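You operate a simulated robot arm through the tools that you are given. There is no shell and no other tool. Be economical: measure what you need, move in short steps, check, and stop when the job is done.

The job below is to be done with a simulated robot arm. You get a single attempt, and the scene is never put back.

JOB
Tidy up at the top of the bench marked tubs. At the end: the black core plug stands where the white nozzle stood; the rough nozzle bar from the top of the bench marked tubs is on the top of the cartridge bench; the blue cloth from the top of the bench marked tubs is on the top of the cartridge bench; the white nozzle is in the grey tray; whatever was shut is shut again. Leave all else as you found it, and nothing knocked over.

It is judged by the outcome, as a careful person would: the job done as asked, and still so three seconds after it is handed in. It fails if anything else is knocked over, pushed out of place, dropped, spilled or broken. Flat cloth is picked up by pressing the open fingertips on it (5 to 10 N) and closing them slowly along it; thin cloth reads only 2 to 8 mm in the jaws.

ROBOT AND FRAMES
A 7-joint arm with a two-finger parallel gripper, fixed in place. Base frame: the origin is at the foot of the arm, x ahead of it, y to its left, z up. Readings come in cm, degrees, newtons and seconds.
With the tool pointing down near the work surface it reaches from about 24 to 68 cm from the base axis. Its first joint turns from -66.0 to 66.0 degrees. Payload 2.4 kg.
The TCP is the grasp point between the finger pads, 3 cm short of the fingertips. In the tool frame z runs along the fingers and y along their closing line. The gripper opens to 9.4 cm. The fingers are 2.8 cm wide and 1 cm thick; the gripper's body (5 by 9.6 cm) begins 5.5 cm behind the TCP.
Orientation is told as [roll, pitch, yaw] about the base's x, y, z axes, in that order, counted from this pose: with the fingers straight down and closing along the base's y, the tool's x points along the base's -x, its y along +y and its z along -z.

CONTROLS
- The arm moves only by the tool drive_tool. Its argument "steps" is a list of rows, each a list of 7 numbers: the gripper command, from -1 (fully open) to 1 (shut), values between in proportion, then the shift along the base's x, y, z in cm, then the turn, a rotation vector about the base's x, y, z in degrees. In form: [[fingers, dx, dy, dz, ax, ay, az], ...]. A call has 1 to 8 rows; each row shifts and turns the commanded pose from where the row before left it. Each row takes 0.2 s and may step no farther than 5 cm and 8.6 degrees from the row before; otherwise, or with a gripper value out of range, the whole call is refused. Where a pose cannot be reached the arm comes as near as it can. A force on the tool above 40 N (or 10 N above the force at the start of the call, whichever is more), or a blocked arm, ends the call early, and 0.2 s more pass. The fingers move at their own pace (about 15.3 cm/s each) and stop on an object; they squeeze with about 36 N. The grip force told is the motor's: it shows also when the fingers shut on nothing. Time passes only in rows, and 0.2 s behind the last, so rows that do not move let the fingers close. It gives the time, the measured TCP pose, the force on the tool (base axes), the opening and the grip force at its end, in the units of the frame above (readings bear some noise).
- Cameras (640 x 400 px; columns grow to the right, rows downward): "scene" is fixed at [3.71, 48.37, 142.48]; the picture's right is [-0.69, -0.72, 0.00], its down [-0.53, 0.51, -0.67] and it looks along [0.48, -0.47, -0.74] (base axes); focal length 214 px, centre (320, 200). "wrist" rides on the gripper at [-3.7, 0, -5.8] in the tool frame; the picture's right is [0.00, -1.00, 0.00], its down [0.97, 0.00, -0.24] and it looks along [0.24, 0.00, 0.97] (tool axes); focal length 218 px, centre (320, 200). There is no depth. A picture from a camera that has moved, and an enlarged one, comes with that camera's place and axes in the base frame and with its lens.
- grab_frame(camera): a new picture of that camera. It takes no simulated time.
- inspect(camera, box): a new picture of the part [left, top, right, bottom] of that camera's present view, enlarged. It takes no simulated time.
- job_done(): hands the job in; it is judged then, once.

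Work in short steps. Places have to be worked out from the pictures, the camera data and where the tool is seen: move nearer, look again, correct. Check each grasp and each placing, and mend what went wrong. You have 120 turns and 76 pictures in all, those below and enlarged ones among them. Open the gripper and draw the arm clear of the work before you hand the job in, unless the task says otherwise; then end with one line.

The tools are called as name(argument=value, ...) on one line, values as JSON. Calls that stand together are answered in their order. drive_tool: Moves the arm, as the interface text tells. Its arguments: {"type":"object","properties":{"steps":{"type":"array","items":{"type":"array","items":{"type":"number"}}}},"required":["steps"]} The other tools are called the same way: grab_frame (camera) takes a picture; inspect (camera, box) takes an enlarged picture of a part of a camera's view; job_done () hands the job in.

At the start:

```text
clock: 0.0
tool_pos: [27.38, -17.19, 115.13]
tcp_rot: [0.0, 0.0, 0.1]
wrist_force: [-0.7, 0.2, 0.8]
finger_gap: 9.41
grasp_force: 0.0
```

scene: 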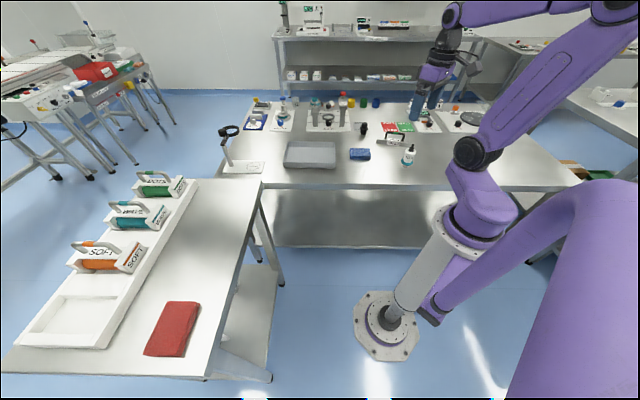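
wrist: 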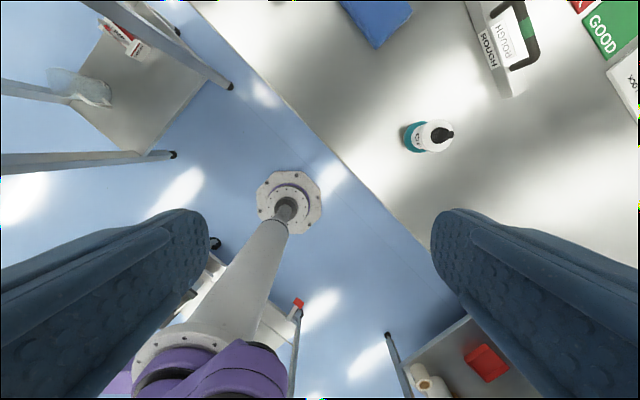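

The scene shows a main bench with a blue cloth, grey tray, a bar labelled ROUGH and a bottle, plus a left bench with cartridges. I look closer at both.

inspect(camera="scene", box=[210, 80, 370, 180])

inspect(camera="scene", box=[340, 80, 500, 180])

inspect(camera="scene", box=[0, 150, 320, 350])

inspect(camera="scene", box=[480, 60, 640, 190])

```text
4.00 times, centred on (290, 130) of scene
camera zoom: at [3.71, 48.37, 142.48], right [-0.69, -0.72, 0.0], down [-0.53, 0.51, -0.67], along [0.48, -0.47, -0.74], focal length 858 px, centre (440, 480)
```

zoom: 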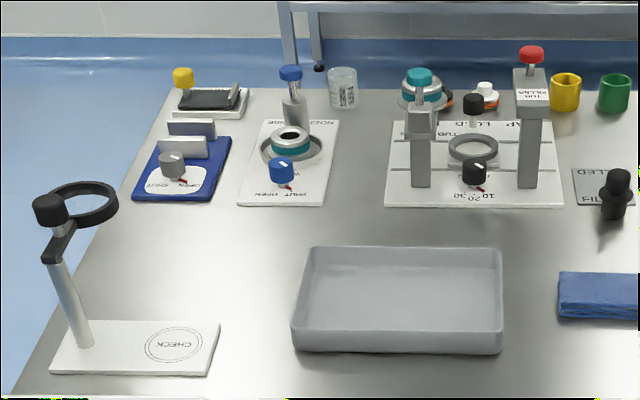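

```text
4.00 times, centred on (420, 130) of scene
camera zoom: at [3.71, 48.37, 142.48], right [-0.69, -0.72, 0.0], down [-0.53, 0.51, -0.67], along [0.48, -0.47, -0.74], focal length 858 px, centre (-80, 480)
```

zoom: 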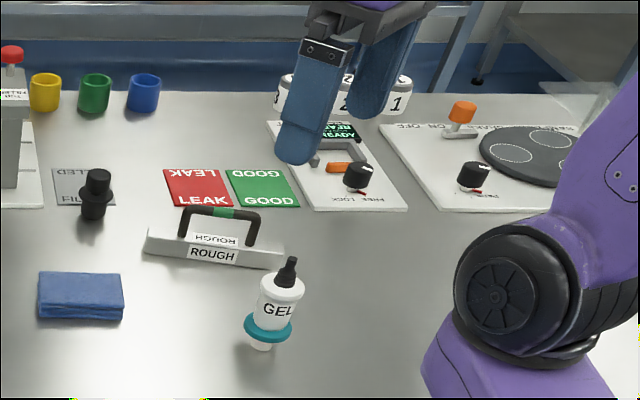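

```text
2.00 times, centred on (160, 250) of scene
camera zoom: at [3.71, 48.37, 142.48], right [-0.69, -0.72, 0.0], down [-0.53, 0.51, -0.67], along [0.48, -0.47, -0.74], focal length 429 px, centre (640, 100)
```

zoom: 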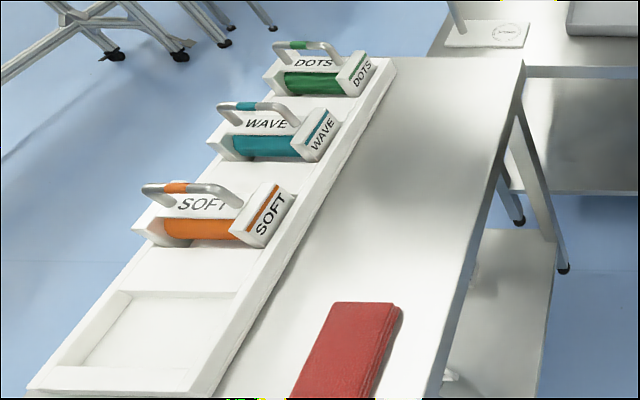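

```text
3.08 times, centred on (560, 125) of scene
camera zoom: at [3.71, 48.37, 142.48], right [-0.69, -0.72, 0.0], down [-0.53, 0.51, -0.67], along [0.48, -0.47, -0.74], focal length 660 px, centre (-418, 431)
```

zoom: 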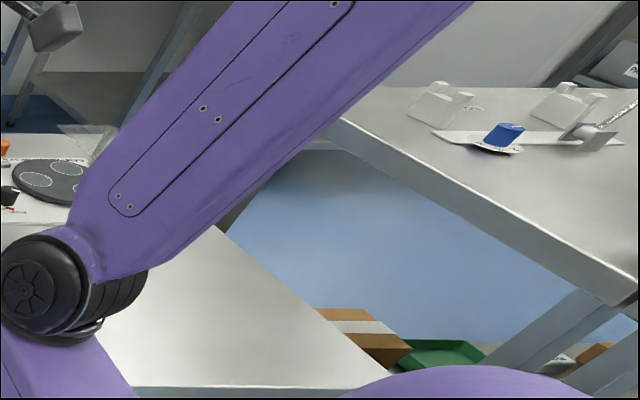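

I look at the rest of the scene for bench marks.

inspect(camera="scene", box=[270, 0, 480, 120])

inspect(camera="scene", box=[0, 20, 180, 140])

inspect(camera="scene", box=[305, 85, 385, 135])

inspect(camera="scene", box=[240, 85, 320, 135])

```text
3.05 times, centred on (375, 60) of scene
camera zoom: at [3.71, 48.37, 142.48], right [-0.69, -0.72, 0.0], down [-0.53, 0.51, -0.67], along [0.48, -0.47, -0.74], focal length 654 px, centre (152, 627)
```

zoom: 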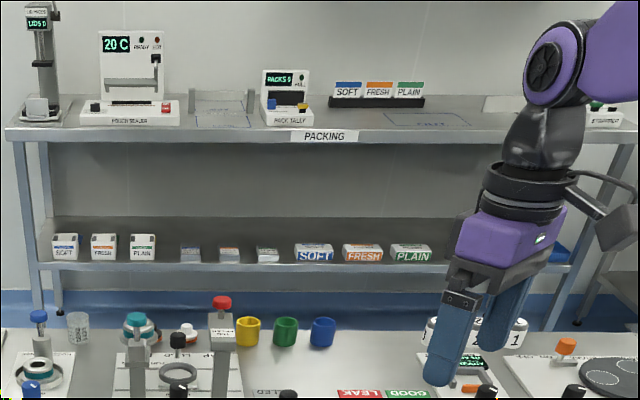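

```text
3.33 times, centred on (90, 80) of scene
camera zoom: at [3.71, 48.37, 142.48], right [-0.69, -0.72, 0.0], down [-0.53, 0.51, -0.67], along [0.48, -0.47, -0.74], focal length 715 px, centre (1087, 600)
```

zoom: 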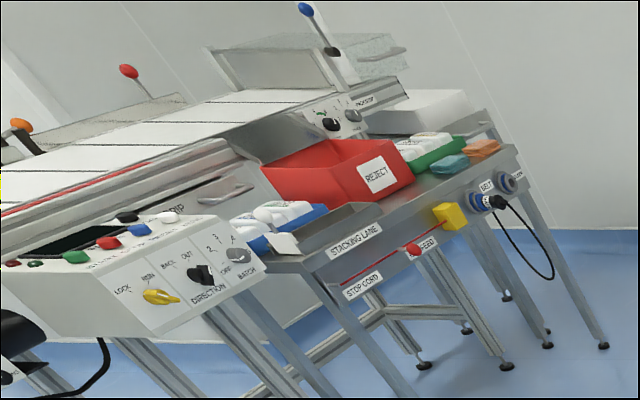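

```text
8.00 times, centred on (345, 110) of scene
camera zoom: at [3.71, 48.37, 142.48], right [-0.69, -0.72, 0.0], down [-0.53, 0.51, -0.67], along [0.48, -0.47, -0.74], focal length 1716 px, centre (120, 920)
```

zoom: 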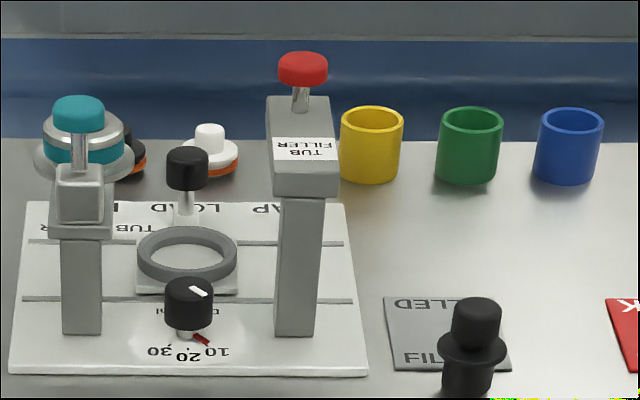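

```text
8.00 times, centred on (280, 110) of scene
camera zoom: at [3.71, 48.37, 142.48], right [-0.69, -0.72, 0.0], down [-0.53, 0.51, -0.67], along [0.48, -0.47, -0.74], focal length 1716 px, centre (640, 920)
```

zoom: 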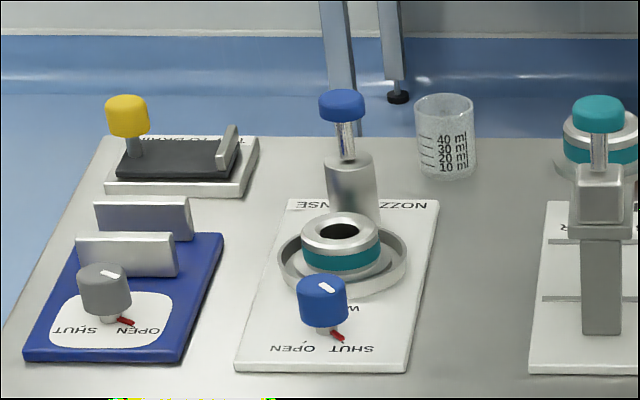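

Next I raise the tool over the bench centre to look down with the wrist camera.

drive_tool(steps=[[-1, 3, -1, 3, 0, 0, 0], [-1, 3, -1, 3, 0, 0, 0], [-1, 3, -1, 3, 0, 0, 0], [-1, 3, -1, 3, 0, 0, 0]])

grab_frame(camera="wrist")

```text
clock: 1.0
tool_pos: [39.56, -20.95, 127.15]
tcp_rot: [0.1, 0.1, 0.1]
wrist_force: [0.0, 0.3, -0.9]
finger_gap: 9.4
grasp_force: 0.1
```

```text
65 pictures are left
camera wrist: at [43.21, -21.06, 132.93], right [0.0, -1.0, 0.0], down [-0.97, 0.0, 0.24], along [-0.24, 0.0, -0.97], focal length 218 px, centre (320, 200)
```

wrist: 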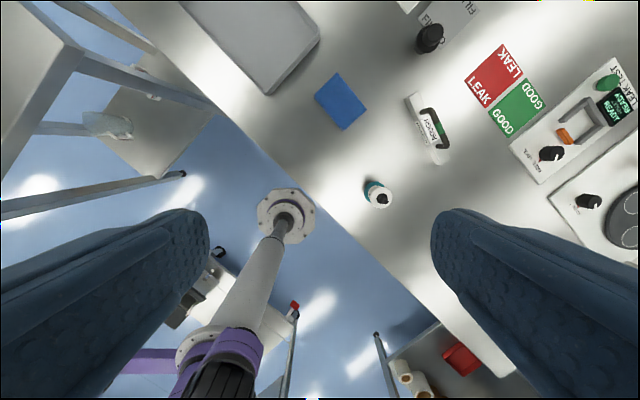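

The GEL item sits near (32,-35), the cloth near (53,-26), ROUGH near (46,-45) and the black plug near (63,-43). I zoom in on each, to be sure which one is the white nozzle.

inspect(camera="wrist", box=[340, 80, 460, 220])

inspect(camera="scene", box=[390, 135, 430, 175])

inspect(camera="wrist", box=[380, 0, 640, 160])

```text
2.86 times, centred on (400, 150) of wrist
camera zoom: at [43.21, -21.06, 132.93], right [0.0, -1.0, 0.0], down [-0.97, 0.0, 0.24], along [-0.24, 0.0, -0.97], focal length 624 px, centre (91, 343)
```

zoom: 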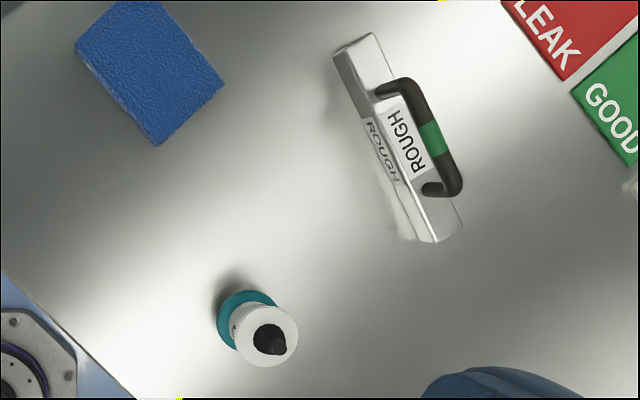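

```text
10.00 times, centred on (410, 155) of scene
camera zoom: at [3.71, 48.37, 142.48], right [-0.69, -0.72, 0.0], down [-0.53, 0.51, -0.67], along [0.48, -0.47, -0.74], focal length 2145 px, centre (-580, 650)
```

zoom: 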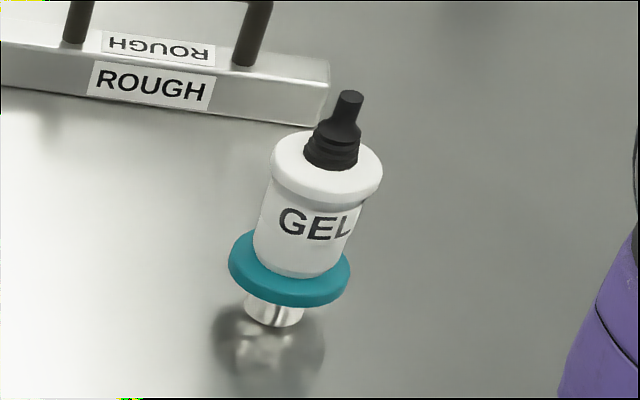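

```text
2.46 times, centred on (510, 80) of wrist
camera zoom: at [43.21, -21.06, 132.93], right [0.0, -1.0, 0.0], down [-0.97, 0.0, 0.24], along [-0.24, 0.0, -0.97], focal length 537 px, centre (-148, 495)
```

zoom: 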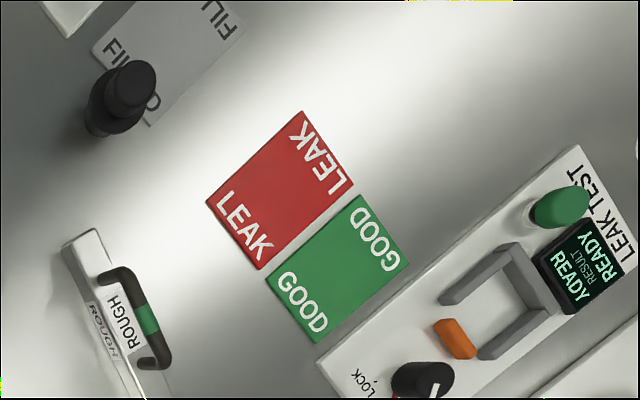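

The white nozzle is evidently the GEL piece: white body, teal flange, metal tip. Next I swing to the left to look at the cartridge bench.

drive_tool(steps=[[-1, 0.5, 4.9, 0, 0, 0, 0], [-1, 0.5, 4.9, 0, 0, 0, 0], [-1, 0, 4.9, 0, 0, 0, 0], [-1, 0, 4.9, 0, 0, 0, 0], [-1, 0, 4.9, 0, 0, 0, 0], [-1, 0, 4.9, 0, 0, 0, 0], [-1, -0.5, 4.9, 0, 0, 0, 0], [-1, -0.5, 4.9, 0, 0, 0, 0]])

drive_tool(steps=[[-1, -0.5, 4.9, 0, 0, 0, 0], [-1, -0.5, 4.9, 0, 0, 0, 0], [-1, -1, 4.8, 0, 0, 0, 0]])

grab_frame(camera="wrist")

grab_frame(camera="scene")

```text
clock: 2.8
tool_pos: [39.39, 18.05, 127.07]
tcp_rot: [0.1, 0.0, 0.0]
wrist_force: [0.2, -0.1, 0.3]
finger_gap: 9.4
grasp_force: 0.1
```

```text
clock: 3.6
tool_pos: [37.31, 32.56, 127.42]
tcp_rot: [-0.1, 0.1, 0.0]
wrist_force: [0.6, 0.4, 0.3]
finger_gap: 9.37
grasp_force: 0.0
```

```text
61 pictures are left
camera wrist: at [40.95, 32.58, 133.12], right [0.0, -1.0, 0.0], down [-0.97, 0.0, 0.24], along [-0.24, 0.0, -0.97], focal length 218 px, centre (320, 200)
```

wrist: 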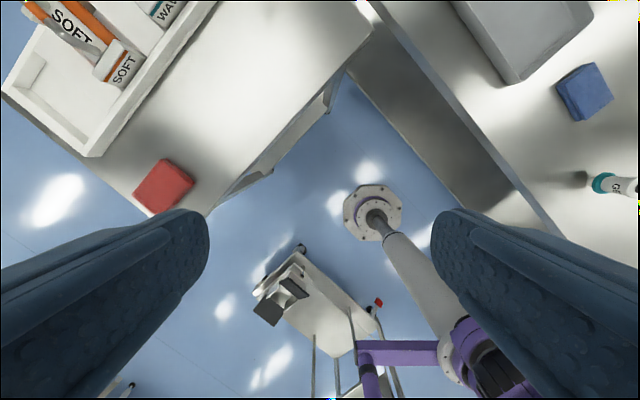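

```text
60 pictures are left
```

scene: 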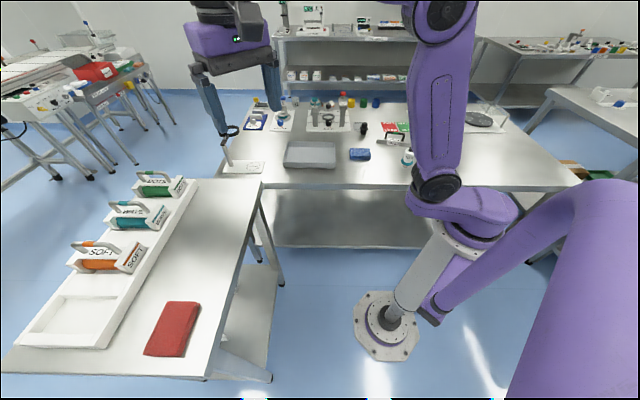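

The left bench, carrying the SOFT/WAVE/DOTS cartridges, has its top at about z≈88 and its edge about 57 cm from the base. I go back over the nozzle, estimated at (32.5,-33.7), to refine its place.

drive_tool(steps=[[-1, 0, -4.9, 0, 0, 0, 0], [-1, 0, -4.9, 0, 0, 0, 0], [-1, 0, -4.9, 0, 0, 0, 0], [-1, 0, -4.9, 0, 0, 0, 0], [-1, 0, -4.9, 0, 0, 0, 0], [-1, 0, -4.9, 0, 0, 0, 0], [-1, -1, -4.8, 0, 0, 0, 0], [-1, -1, -4.8, 0, 0, 0, 0]])

drive_tool(steps=[[-1, -1, -4.8, 0, 0, 0, 0], [-1, -1, -4.8, 0, 0, 0, 0], [-1, -0.5, -4.5, -2, 0, 0, 0], [-1, 0, -4.3, -2.5, 0, 0, 0], [-1, 0, -4.2, -2.5, 0, 0, 0], [-1, 0, -3, -4, 0, 0, 0], [-1, 0, 0, -5, 0, 0, 0], [-1, 0, 0, -4, 0, 0, 0]])

grab_frame(camera="wrist")

```text
clock: 5.4
tool_pos: [35.07, -6.33, 126.92]
tcp_rot: [0.0, 0.0, 0.0]
wrist_force: [-1.2, -0.2, 0.4]
finger_gap: 9.43
grasp_force: 0.1
```

```text
clock: 7.2
tool_pos: [32.71, -31.91, 107.06]
tcp_rot: [0.0, 0.0, 0.1]
wrist_force: [0.2, 0.3, 0.2]
finger_gap: 9.4
grasp_force: 0.0
```

```text
59 pictures are left
camera wrist: at [36.41, -31.84, 112.82], right [0.0, -1.0, 0.0], down [-0.97, 0.0, 0.24], along [-0.24, 0.0, -0.97], focal length 218 px, centre (320, 200)
```

wrist: 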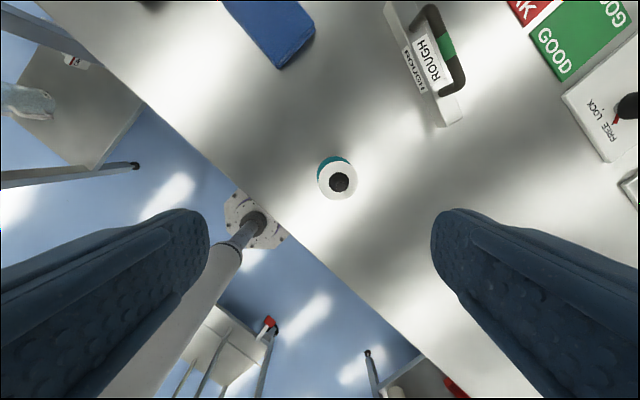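

The white head is at (32.7,-33.75), so I centre on it and descend to TCP z≈87.

drive_tool(steps=[[-1, 0, -1.8, -4, 0, 0, 0], [-1, 0, 0, -4, 0, 0, 0], [-1, 0, 0, -4, 0, 0, 0]])

grab_frame(camera="wrist")

inspect(camera="scene", box=[380, 120, 460, 180])

```text
clock: 8.0
tool_pos: [33.04, -33.64, 95.03]
tcp_rot: [0.0, 0.0, 0.0]
wrist_force: [0.4, -0.1, 0.1]
finger_gap: 9.38
grasp_force: 0.0
```

```text
58 pictures are left
camera wrist: at [36.66, -33.68, 100.79], right [0.0, -1.0, 0.0], down [-0.97, 0.0, 0.24], along [-0.24, 0.0, -0.97], focal length 218 px, centre (320, 200)
```

wrist: 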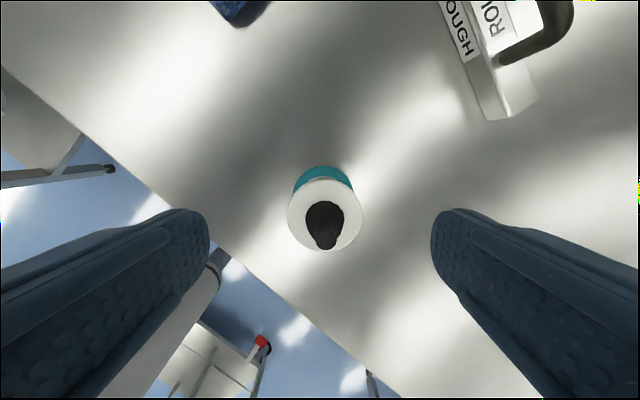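

```text
6.67 times, centred on (420, 150) of scene
camera zoom: at [3.71, 48.37, 142.48], right [-0.69, -0.72, 0.0], down [-0.53, 0.51, -0.67], along [0.48, -0.47, -0.74], focal length 1430 px, centre (-347, 533)
```

zoom: 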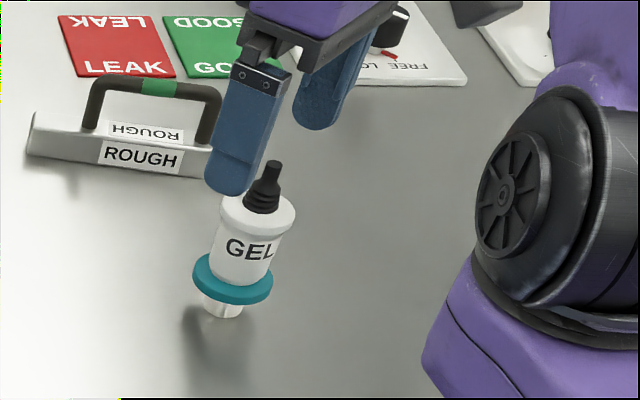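

The nozzle is centred to within 0.3 cm. Its black tip reaches about z≈92, so I stop at TCP z≈88 to keep the palm clear.

drive_tool(steps=[[-1, -0.15, -0.3, -3, 0, 0, 0], [-1, 0, 0, -2.5, 0, 0, 0], [-1, 0, 0, -1.5, 0, 0, 0], [-1, 0, 0, 0, 0, 0, 0]])

inspect(camera="scene", box=[380, 120, 460, 180])

```text
clock: 9.0
tool_pos: [32.78, -33.96, 88.17]
tcp_rot: [0.0, 0.0, 0.0]
wrist_force: [0.0, 0.6, 0.9]
finger_gap: 9.42
grasp_force: 0.0
```

```text
6.67 times, centred on (420, 150) of scene
camera zoom: at [3.71, 48.37, 142.48], right [-0.69, -0.72, 0.0], down [-0.53, 0.51, -0.67], along [0.48, -0.47, -0.74], focal length 1430 px, centre (-347, 533)
```

zoom: 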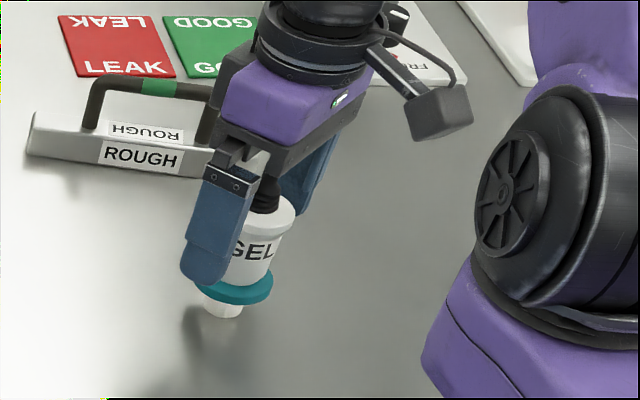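

The fingers straddle the body above the flange. I close gently.

drive_tool(steps=[[-0.4, 0, 0, 0, 0, 0, 0], [-0.1, 0, 0, 0, 0, 0, 0], [0.2, 0, 0, 0, 0, 0, 0], [1, 0, 0, 0, 0, 0, 0], [1, 0, 0, 0, 0, 0, 0]])

drive_tool(steps=[[1, 0, 0, 2, 0, 0, 0], [1, 0, 0, 3, 0, 0, 0], [1, 0, 0, 5, 0, 0, 0], [1, 0, 0, 5, 0, 0, 0]])

grab_frame(camera="wrist")

inspect(camera="scene", box=[360, 80, 460, 180])

```text
clock: 10.2
tool_pos: [32.83, -33.96, 88.17]
tcp_rot: [0.1, -0.1, 0.0]
wrist_force: [0.2, -0.9, 0.6]
finger_gap: 4.51
grasp_force: 36.5
```

```text
clock: 11.2
tool_pos: [32.83, -34.23, 103.2]
tcp_rot: [0.1, 0.1, 0.1]
wrist_force: [0.4, -0.1, -1.2]
finger_gap: 4.49
grasp_force: 35.9
```

```text
55 pictures are left
camera wrist: at [36.5, -34.22, 109.05], right [0.0, -1.0, 0.0], down [-0.97, 0.0, 0.24], along [-0.24, 0.0, -0.97], focal length 218 px, centre (320, 200)
```

wrist: 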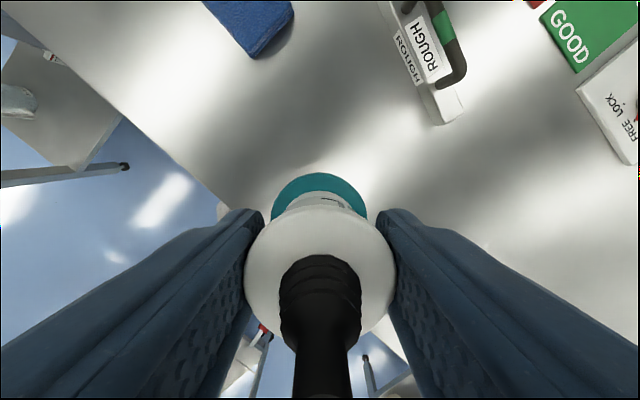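

```text
4.00 times, centred on (410, 130) of scene
camera zoom: at [3.71, 48.37, 142.48], right [-0.69, -0.72, 0.0], down [-0.53, 0.51, -0.67], along [0.48, -0.47, -0.74], focal length 858 px, centre (-40, 480)
```

zoom: 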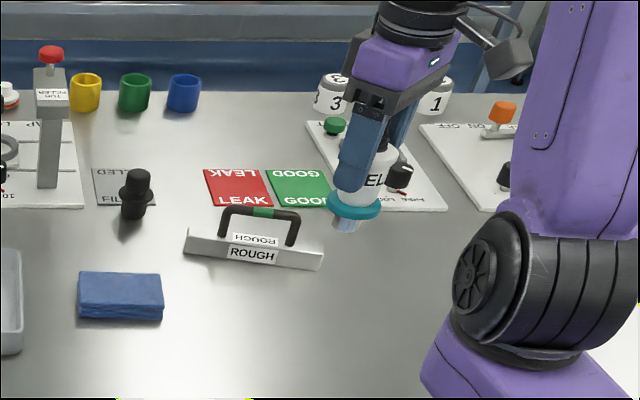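

The nozzle is held and lifted. I carry it to above the near-right part of the grey tray, about (64,-9.7).

drive_tool(steps=[[1, 3.7, 2.9, 0, 0, 0, 0], [1, 3.9, 3.0, 0, 0, 0, 0], [1, 3.9, 3.0, 0, 0, 0, 0], [1, 3.9, 3.0, 0, 0, 0, 0], [1, 3.9, 3.0, 0, 0, 0, 0], [1, 3.9, 3.0, 0, 0, 0, 0], [1, 3.9, 3.0, 0, 0, 0, 0], [1, 3.9, 3.2, 0, 0, 0, 0]])

grab_frame(camera="wrist")

inspect(camera="scene", box=[260, 80, 400, 180])

```text
refused: row 8 steps farther than a row can; nothing moved
```

```text
53 pictures are left
camera wrist: at [36.5, -34.22, 109.05], right [0.0, -1.0, 0.0], down [-0.97, 0.0, 0.24], along [-0.24, 0.0, -0.97], focal length 218 px, centre (320, 200)
```

wrist: 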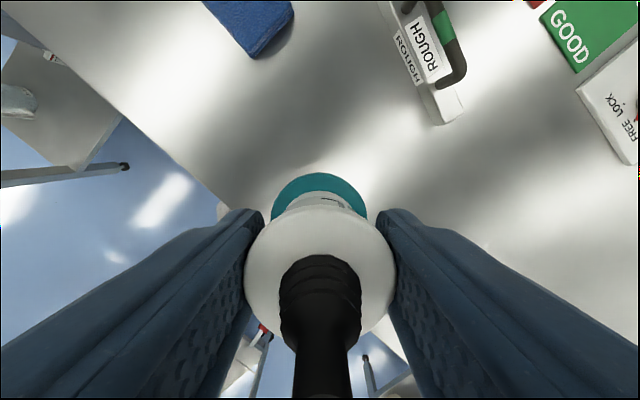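

```text
4.00 times, centred on (330, 130) of scene
camera zoom: at [3.71, 48.37, 142.48], right [-0.69, -0.72, 0.0], down [-0.53, 0.51, -0.67], along [0.48, -0.47, -0.74], focal length 858 px, centre (280, 480)
```

zoom: 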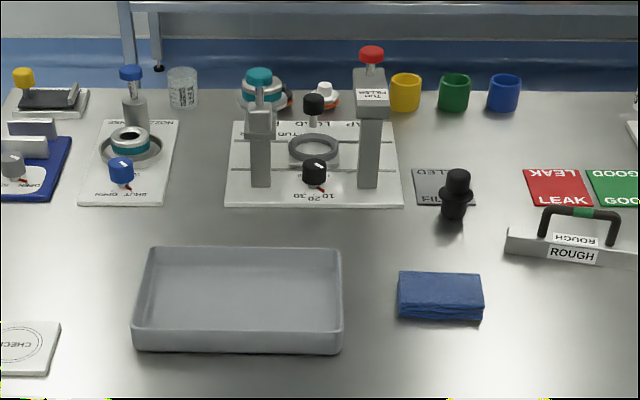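

One row was a touch too long and the call was refused. I repeat it with shorter rows.

drive_tool(steps=[[1, 3.9, 3.0, 0, 0, 0, 0], [1, 3.9, 3.0, 0, 0, 0, 0], [1, 3.9, 3.0, 0, 0, 0, 0], [1, 3.9, 3.0, 0, 0, 0, 0], [1, 3.9, 3.0, 0, 0, 0, 0], [1, 3.9, 3.0, 0, 0, 0, 0], [1, 3.9, 3.0, 0, 0, 0, 0], [1, 3.8, 3.0, 0, 0, 0, 0]])

inspect(camera="scene", box=[260, 80, 400, 180])

```text
clock: 13.0
tool_pos: [63.69, -9.95, 103.07]
tcp_rot: [-0.1, 0.2, 0.0]
wrist_force: [0.3, -0.2, -1.0]
finger_gap: 4.52
grasp_force: 36.1
```

```text
4.00 times, centred on (330, 130) of scene
camera zoom: at [3.71, 48.36, 142.48], right [-0.69, -0.72, 0.0], down [-0.53, 0.51, -0.67], along [0.48, -0.47, -0.74], focal length 858 px, centre (280, 480)
```

zoom: 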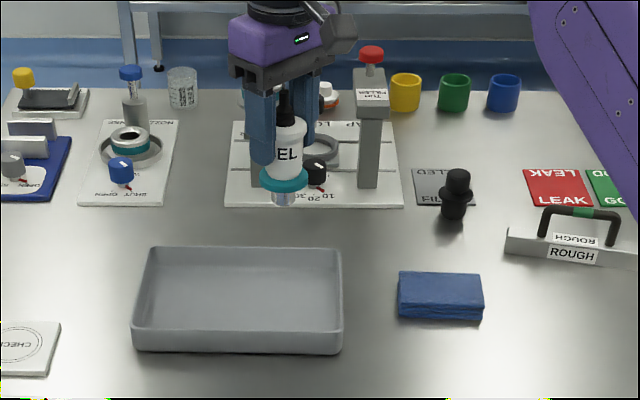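

The foot point projects inside the tray's right half. I nudge it slightly deeper and descend, watching the force.

drive_tool(steps=[[1, 0.8, -0.7, -4, 0, 0, 0], [1, 0, 0, -4, 0, 0, 0], [1, 0, 0, -4, 0, 0, 0], [1, 0, 0, -0.5, 0, 0, 0]])

inspect(camera="scene", box=[260, 100, 380, 180])

```text
clock: 14.0
tool_pos: [64.68, -10.66, 90.53]
tcp_rot: [0.0, 0.0, 0.0]
wrist_force: [0.0, 0.6, -1.1]
finger_gap: 4.51
grasp_force: 36.3
```

```text
5.00 times, centred on (320, 140) of scene
camera zoom: at [3.71, 48.37, 142.48], right [-0.69, -0.72, 0.0], down [-0.53, 0.51, -0.67], along [0.48, -0.47, -0.74], focal length 1072 px, centre (320, 500)
```

zoom: 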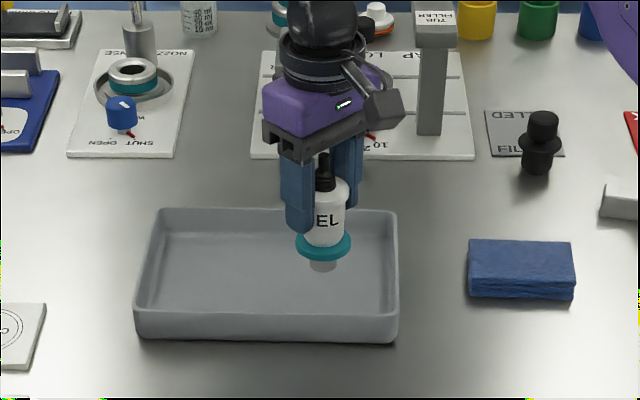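

It is well inside the tray. I lower in small steps until contact shows.

drive_tool(steps=[[1, 0, 0, -0.5, 0, 0, 0], [1, 0, 0, -0.5, 0, 0, 0], [1, 0, 0, -0.3, 0, 0, 0]])

```text
clock: 14.8
tool_pos: [64.65, -10.7, 89.33]
tcp_rot: [0.0, 0.0, 0.1]
wrist_force: [0.3, -0.7, -1.3]
finger_gap: 4.52
grasp_force: 36.2
```

drive_tool(steps=[[1, 0, 0, -0.3, 0, 0, 0], [1, 0, 0, -0.2, 0, 0, 0]])

```text
clock: 15.4
tool_pos: [64.61, -10.72, 88.83]
tcp_rot: [0.0, 0.1, 0.1]
wrist_force: [0.3, -0.1, -0.8]
finger_gap: 4.5
grasp_force: 35.8
```

No contact yet, so I lower a little further.

drive_tool(steps=[[1, 0, 0, -0.15, 0, 0, 0], [1, 0, 0, -0.1, 0, 0, 0]])

```text
clock: 16.0
tool_pos: [64.75, -10.69, 88.58]
tcp_rot: [-0.1, 0.0, 0.1]
wrist_force: [-2.0, 0.2, 2.6]
finger_gap: 4.49
grasp_force: 35.4
```

drive_tool(steps=[[1, 0, 0, -0.05, 0, 0, 0], [1, 0, 0, 0, 0, 0, 0]])

```text
clock: 16.6
tool_pos: [64.65, -10.61, 88.56]
tcp_rot: [0.1, -0.1, -0.1]
wrist_force: [-2.9, -0.3, 8.2]
finger_gap: 4.49
grasp_force: 36.2
```

Contact reads 8 N, so the nozzle stands on the tray floor. I release slowly.

drive_tool(steps=[[0.0, 0, 0, 0, 0, 0, 0], [-0.3, 0, 0, 0, 0, 0, 0], [-0.7, 0, 0, 0, 0, 0, 0], [-1, 0, 0, 0, 0, 0, 0]])

drive_tool(steps=[[-1, 0, 0, 2, 0, 0, 0], [-1, 0, 0, 4, 0, 0, 0], [-1, 0, 0, 5, 0, 0, 0], [-1, 0, 0, 4, 0, 0, 0]])

grab_frame(camera="wrist")

inspect(camera="scene", box=[260, 100, 400, 180])

```text
clock: 17.6
tool_pos: [64.66, -10.62, 88.6]
tcp_rot: [0.0, 0.0, 0.1]
wrist_force: [-0.9, 0.1, 0.0]
finger_gap: 9.41
grasp_force: 0.0
```

```text
clock: 18.6
tool_pos: [64.57, -10.93, 103.65]
tcp_rot: [0.0, -0.1, 0.1]
wrist_force: [0.3, -0.4, -0.2]
finger_gap: 9.38
grasp_force: 0.1
```

```text
49 pictures are left
camera wrist: at [68.34, -10.96, 109.34], right [0.0, -1.0, 0.0], down [-0.97, 0.0, 0.24], along [-0.24, 0.0, -0.97], focal length 218 px, centre (320, 200)
```

wrist: 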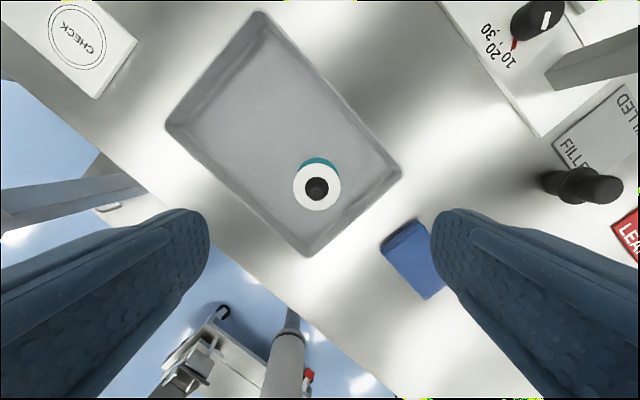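

```text
4.57 times, centred on (330, 140) of scene
camera zoom: at [3.71, 48.37, 142.48], right [-0.69, -0.72, 0.0], down [-0.53, 0.51, -0.67], along [0.48, -0.47, -0.74], focal length 980 px, centre (274, 474)
```

zoom: 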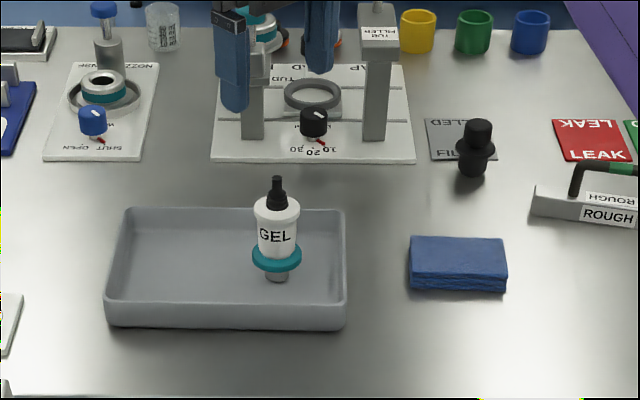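

The nozzle stands upright in the tray. The plug, at about (63.2,-42.5), is beyond straight-down reach, so I move near it while yawing -34° and tilting the fingers outward by 30°.

drive_tool(steps=[[-1, -1.1, -3.2, 0.5, 0, 0, -8.5], [-1, -1.1, -3.2, 0.5, 0, 0, -8.5], [-1, -1.1, -3.2, 0.5, 0, 0, -8.5], [-1, -1.1, -3.2, 0.5, 0, 0, -8.5], [-1, -1.1, -3.2, 0, -4.2, -6.22, 0], [-1, -1.1, -3.2, 0, -4.2, -6.22, 0], [-1, -1.1, -3.2, 0, -4.2, -6.22, 0], [-1, -1.1, -3.2, 0, -4.2, -6.22, 0]])

grab_frame(camera="wrist")

grab_frame(camera="scene")

```text
clock: 20.4
tool_pos: [55.66, -36.49, 105.54]
tcp_rot: [0.0, -30.2, -34.1]
wrist_force: [-0.1, 1.0, 0.4]
finger_gap: 9.4
grasp_force: 0.1
```

```text
47 pictures are left
camera wrist: at [55.9, -36.6, 112.37], right [-0.56, -0.83, 0.0], down [-0.8, 0.54, -0.28], along [0.23, -0.16, -0.96], focal length 218 px, centre (320, 200)
```

wrist: 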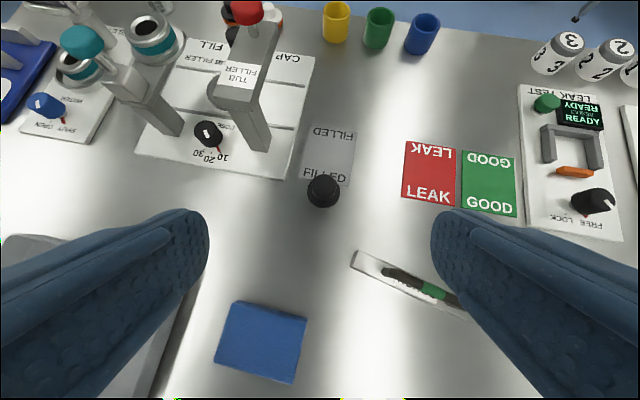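

```text
46 pictures are left
```

scene: 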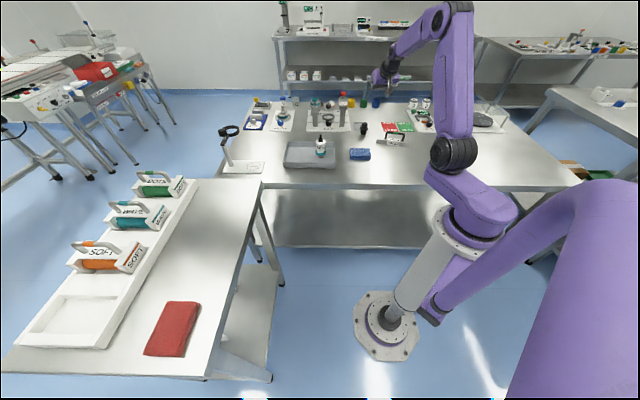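

The plug top projects at (63.1,-42.2). I move to a pre-grasp about 5 cm above the grasp height.

drive_tool(steps=[[-1, 1.55, -1.22, -3.4, 0, 0, 0], [-1, 1.55, -1.22, -3.4, 0, 0, 0], [-1, 1.55, -1.22, -3.4, 0, 0, 0], [-1, 1.55, -1.22, -3.4, 0, 0, 0]])

grab_frame(camera="wrist")

inspect(camera="scene", box=[330, 90, 410, 150])

```text
clock: 21.4
tool_pos: [62.03, -41.36, 91.88]
tcp_rot: [-0.1, -30.1, -34.0]
wrist_force: [-0.5, 0.5, 0.9]
finger_gap: 9.41
grasp_force: 0.1
```

```text
45 pictures are left
camera wrist: at [62.35, -41.51, 98.8], right [-0.56, -0.83, 0.0], down [-0.8, 0.54, -0.28], along [0.23, -0.16, -0.96], focal length 218 px, centre (320, 200)
```

wrist: 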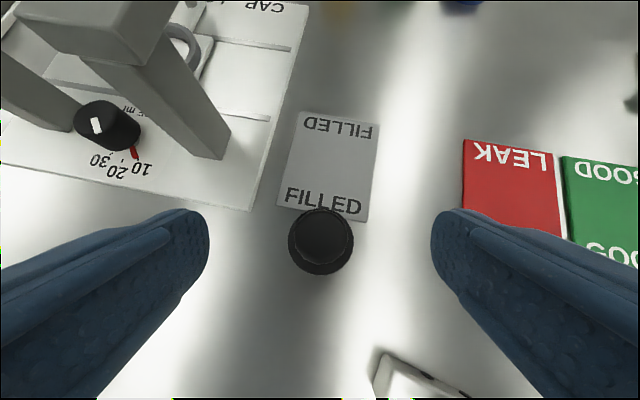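

```text
6.67 times, centred on (370, 120) of scene
camera zoom: at [3.71, 48.37, 142.48], right [-0.69, -0.72, 0.0], down [-0.53, 0.51, -0.67], along [0.48, -0.47, -0.74], focal length 1430 px, centre (-13, 733)
```

zoom: 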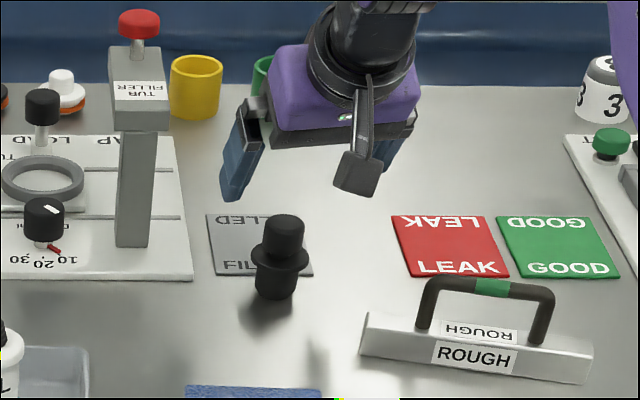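

Lateral alignment is good. I shift 0.4 cm outward and descend so the fingertips sit just above the plug's flange.

drive_tool(steps=[[-1, 0.25, -0.4, -2, 0, 0, 0], [-1, 0, 0, -2, 0, 0, 0], [-1, 0, 0, -1.0, 0, 0, 0], [-1, 0, 0, 0, 0, 0, 0]])

grab_frame(camera="wrist")

inspect(camera="scene", box=[330, 100, 394, 140])

```text
clock: 22.4
tool_pos: [62.29, -41.61, 86.89]
tcp_rot: [0.0, -30.0, -33.9]
wrist_force: [0.9, 1.1, -0.5]
finger_gap: 9.39
grasp_force: 0.0
```

```text
43 pictures are left
camera wrist: at [62.49, -41.86, 93.7], right [-0.56, -0.83, 0.0], down [-0.8, 0.54, -0.28], along [0.23, -0.16, -0.96], focal length 218 px, centre (320, 200)
```

wrist: 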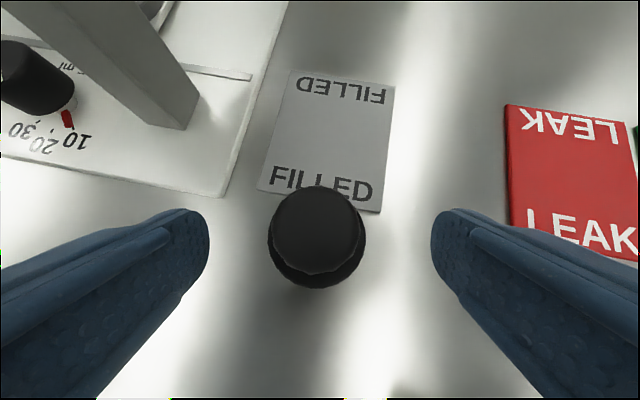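

```text
10.00 times, centred on (362, 120) of scene
camera zoom: at [3.71, 48.37, 142.48], right [-0.69, -0.72, 0.0], down [-0.53, 0.51, -0.67], along [0.48, -0.47, -0.74], focal length 2145 px, centre (-100, 1000)
```

zoom: 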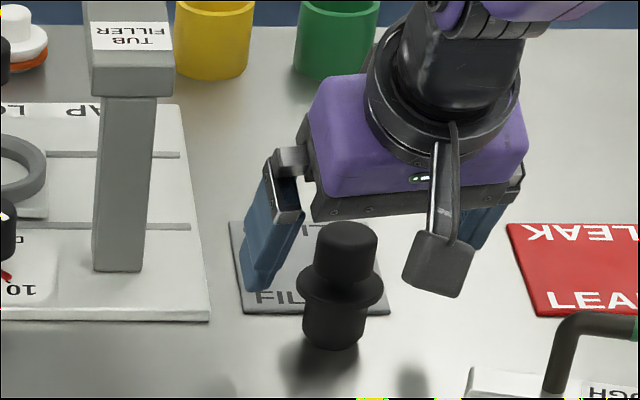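

The tips are aligned on the upper cylinder. I close gently.

drive_tool(steps=[[-0.3, 0, 0, 0, 0, 0, 0], [0.1, 0, 0, 0, 0, 0, 0], [0.4, 0, 0, 0, 0, 0, 0], [1, 0, 0, 0, 0, 0, 0], [1, 0, 0, 0, 0, 0, 0]])

inspect(camera="scene", box=[330, 100, 394, 140])

```text
clock: 23.6
tool_pos: [62.25, -41.73, 86.94]
tcp_rot: [0.0, -30.1, -34.0]
wrist_force: [0.7, -0.5, 0.6]
finger_gap: 2.93
grasp_force: 35.6
```

```text
10.00 times, centred on (362, 120) of scene
camera zoom: at [3.71, 48.37, 142.48], right [-0.69, -0.72, 0.0], down [-0.53, 0.51, -0.67], along [0.48, -0.47, -0.74], focal length 2145 px, centre (-100, 1000)
```

zoom: 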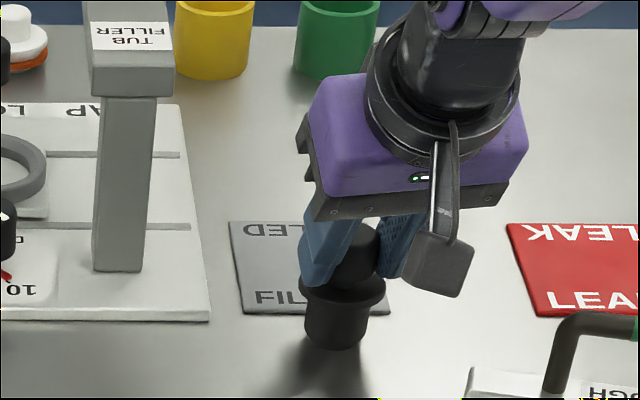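

Gripped at 2.93 cm. I lift and carry the plug, with the same tilt, to the spot where the nozzle stood: plug at (32.83,-33.96), so TCP at (31.55,-33.1).

drive_tool(steps=[[1, 0, 0, 1, 0, 0, 0], [1, 0, 0, 2, 0, 0, 0], [1, 0, 0, 4, 0, 0, 0], [1, 0, 0, 4, 0, 0, 0], [1, 0, 0, 4, 0, 0, 0], [1, -4.5, 1.2, 0, 0, 0, 0], [1, -4.5, 1.2, 0, 0, 0, 0], [1, -4.5, 1.2, 0, 0, 0, 0]])

drive_tool(steps=[[1, -4.5, 1.3, 0, 0, 0, 0], [1, -4.5, 1.3, 0, 0, 0, 0], [1, -4.5, 1.3, 0, 0, 0, 0], [1, -3.7, 1.1, 0, 0, 0, 0], [1, 0, 0, 0, 0, 0, 0]])

inspect(camera="scene", box=[330, 90, 450, 180])

```text
clock: 25.4
tool_pos: [48.66, -38.04, 101.94]
tcp_rot: [-0.1, -30.1, -33.9]
wrist_force: [0.1, -0.2, 0.0]
finger_gap: 2.98
grasp_force: 35.8
```

```text
clock: 26.6
tool_pos: [31.55, -32.91, 101.95]
tcp_rot: [-0.1, -30.0, -34.0]
wrist_force: [-0.1, 0.3, -0.2]
finger_gap: 2.98
grasp_force: 35.9
```

```text
4.44 times, centred on (390, 135) of scene
camera zoom: at [3.71, 48.37, 142.48], right [-0.69, -0.72, 0.0], down [-0.53, 0.51, -0.67], along [0.48, -0.47, -0.74], focal length 953 px, centre (9, 489)
```

zoom: 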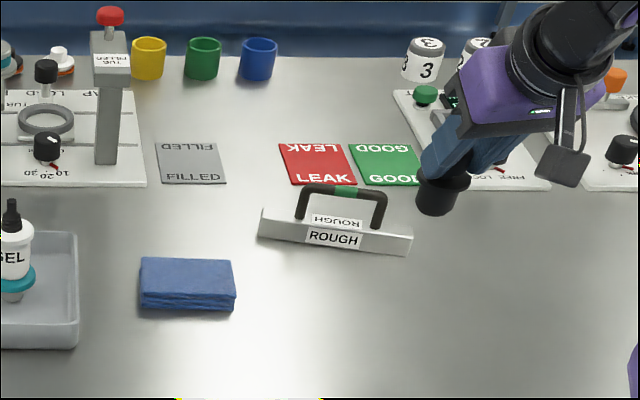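

It is held and vertical. I descend over the spot to z≈87.6.

drive_tool(steps=[[1, 0, -0.2, -4, 0, 0, 0], [1, 0, 0, -4, 0, 0, 0], [1, 0, 0, -4, 0, 0, 0], [1, 0, 0, -2.2, 0, 0, 0], [1, 0, 0, -0.3, 0, 0, 0], [1, 0, 0, 0, 0, 0, 0]])

drive_tool(steps=[[1, 0, 0, -0.2, 0, 0, 0], [1, 0, 0, -0.1, 0, 0, 0]])

```text
clock: 28.0
tool_pos: [31.78, -32.71, 89.17]
tcp_rot: [-0.2, -30.0, -33.9]
wrist_force: [0.6, 0.0, -0.5]
finger_gap: 2.99
grasp_force: 35.8
out of reach, approached as far as the arm can: row 1
```

```text
clock: 28.6
tool_pos: [31.84, -32.66, 88.93]
tcp_rot: [0.0, -30.1, -33.9]
wrist_force: [0.7, -0.3, -0.9]
finger_gap: 2.94
grasp_force: 35.5
```

The arm cannot get lower with this outward tilt so close in. I lift a bit and turn about vertical by -60°, so the tilt becomes sideways; the plug stays vertical.

drive_tool(steps=[[1, 0.1, 0, 4, 0, 0, 0], [1, 0.2, 0.1, 2, 0, 0, -8.5], [1, 0.2, 0, 0, 0, 0, -8.5], [1, 0.2, 0.1, 0, 0, 0, -8.5], [1, 0.2, 0, 0, 0, 0, -8.5], [1, 0.1, 0.1, 0, 0, 0, -8.5], [1, 0.1, 0, 0, 0, 0, -8.5], [1, 0, 0, 0, 0, 0, -8.5]])

grab_frame(camera="scene")

```text
clock: 30.4
tool_pos: [32.91, -32.36, 94.99]
tcp_rot: [0.0, -30.1, -93.5]
wrist_force: [-0.3, -0.3, -0.2]
finger_gap: 2.9
grasp_force: 36.0
```

```text
39 pictures are left
```

scene: 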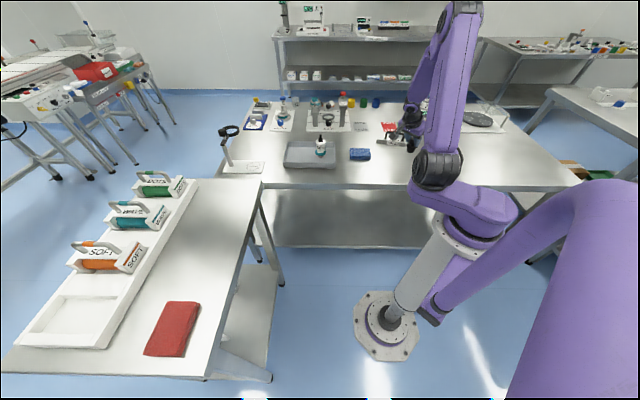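

The orientation is reached at the right place. I descend, watching the reach messages.

drive_tool(steps=[[1, 0, 0, -3, 0, 0, 0], [1, 0, 0, -3, 0, 0, 0], [1, 0, 0, -1.2, 0, 0, 0], [1, 0, 0, 0, 0, 0, 0]])

grab_frame(camera="wrist")

inspect(camera="scene", box=[370, 120, 450, 180])

```text
clock: 31.4
tool_pos: [32.98, -32.27, 87.75]
tcp_rot: [0.1, -29.9, -93.5]
wrist_force: [0.5, -0.2, 0.2]
finger_gap: 2.91
grasp_force: 36.5
```

```text
38 pictures are left
camera wrist: at [32.94, -32.61, 94.66], right [-1.0, 0.06, 0.0], down [0.06, 0.96, -0.28], along [-0.02, -0.28, -0.96], focal length 218 px, centre (320, 200)
```

wrist: 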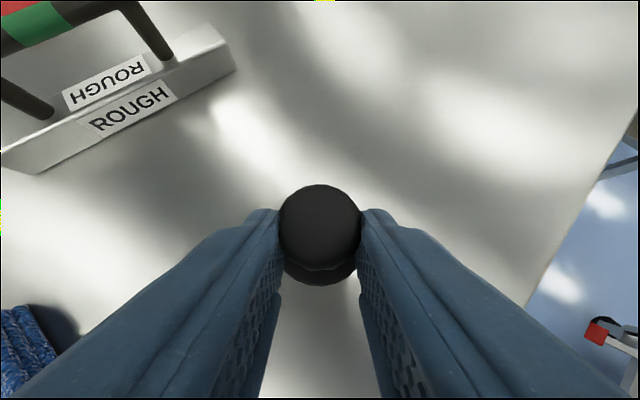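

```text
6.67 times, centred on (410, 150) of scene
camera zoom: at [3.71, 48.37, 142.48], right [-0.69, -0.72, 0.0], down [-0.53, 0.51, -0.67], along [0.48, -0.47, -0.74], focal length 1430 px, centre (-280, 533)
```

zoom: 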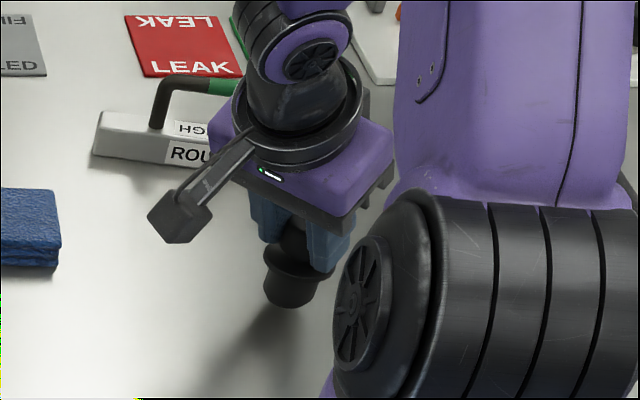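

Expected contact is near 86.9, so I lower finely.

drive_tool(steps=[[1, 0, -0.1, -0.3, 0, 0, 0], [1, 0, 0, -0.3, 0, 0, 0]])

drive_tool(steps=[[1, 0, 0, -0.12, 0, 0, 0], [1, 0, 0, 0, 0, 0, 0]])

```text
clock: 32.0
tool_pos: [32.94, -32.42, 87.1]
tcp_rot: [-0.1, -30.0, -93.6]
wrist_force: [0.4, -0.4, -0.3]
finger_gap: 2.9
grasp_force: 36.2
```

```text
clock: 32.6
tool_pos: [32.91, -32.47, 87.09]
tcp_rot: [0.0, -30.0, -93.4]
wrist_force: [0.8, 0.2, -0.9]
finger_gap: 2.96
grasp_force: 35.9
```

drive_tool(steps=[[1, 0, 0, -0.1, 0, 0, 0], [1, 0, 0, 0, 0, 0, 0]])

```text
clock: 33.2
tool_pos: [32.94, -32.45, 87.0]
tcp_rot: [-0.1, -30.2, -93.3]
wrist_force: [-0.5, 0.4, 5.3]
finger_gap: 2.92
grasp_force: 35.9
```

Contact reads 5 N. I release, then withdraw back along the fingers' axis.

drive_tool(steps=[[0.2, 0, 0, 0, 0, 0, 0], [-0.2, 0, 0, 0, 0, 0, 0], [-0.7, 0, 0, 0, 0, 0, 0], [-1, 0, 0, 0, 0, 0, 0]])

drive_tool(steps=[[-1, 0, 0, 2, 0, 0, 0], [-1, 0, 0, 4, 0, 0, 0], [-1, 0, 0, 4, 0, 0, 0], [-1, 0, 0, 4, 0, 0, 0]])

grab_frame(camera="wrist")

inspect(camera="scene", box=[370, 120, 450, 180])

```text
clock: 34.2
tool_pos: [32.93, -32.45, 86.87]
tcp_rot: [0.0, -30.0, -93.4]
wrist_force: [-0.2, 1.2, -0.4]
finger_gap: 9.39
grasp_force: 0.1
```

```text
clock: 35.2
tool_pos: [33.29, -32.36, 101.1]
tcp_rot: [0.0, -30.0, -93.5]
wrist_force: [-0.7, 0.3, 0.1]
finger_gap: 9.38
grasp_force: 0.1
```

```text
36 pictures are left
camera wrist: at [33.19, -32.64, 108.0], right [-1.0, 0.06, 0.0], down [0.06, 0.96, -0.28], along [-0.02, -0.28, -0.96], focal length 218 px, centre (320, 200)
```

wrist: 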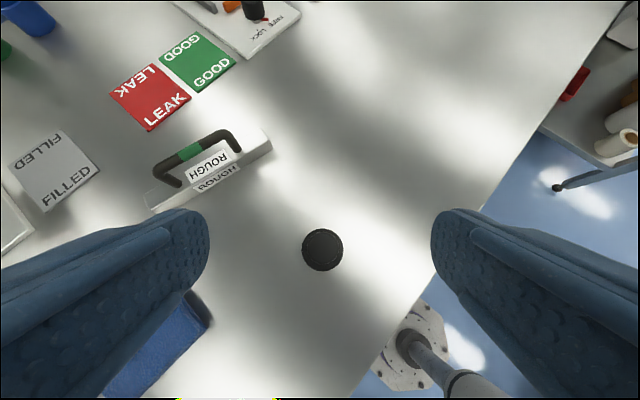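

```text
6.67 times, centred on (410, 150) of scene
camera zoom: at [3.71, 48.37, 142.48], right [-0.69, -0.72, 0.0], down [-0.53, 0.51, -0.67], along [0.48, -0.47, -0.74], focal length 1430 px, centre (-280, 533)
```

zoom: 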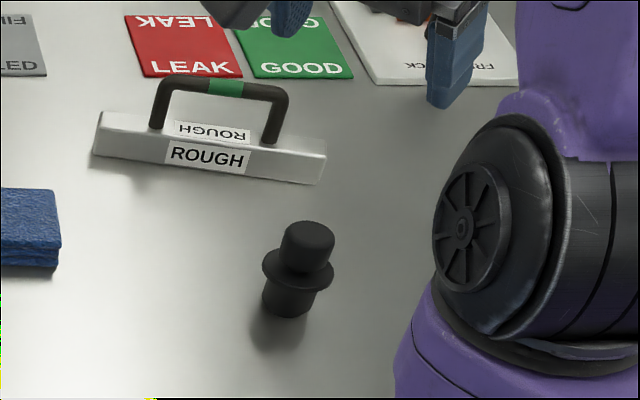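

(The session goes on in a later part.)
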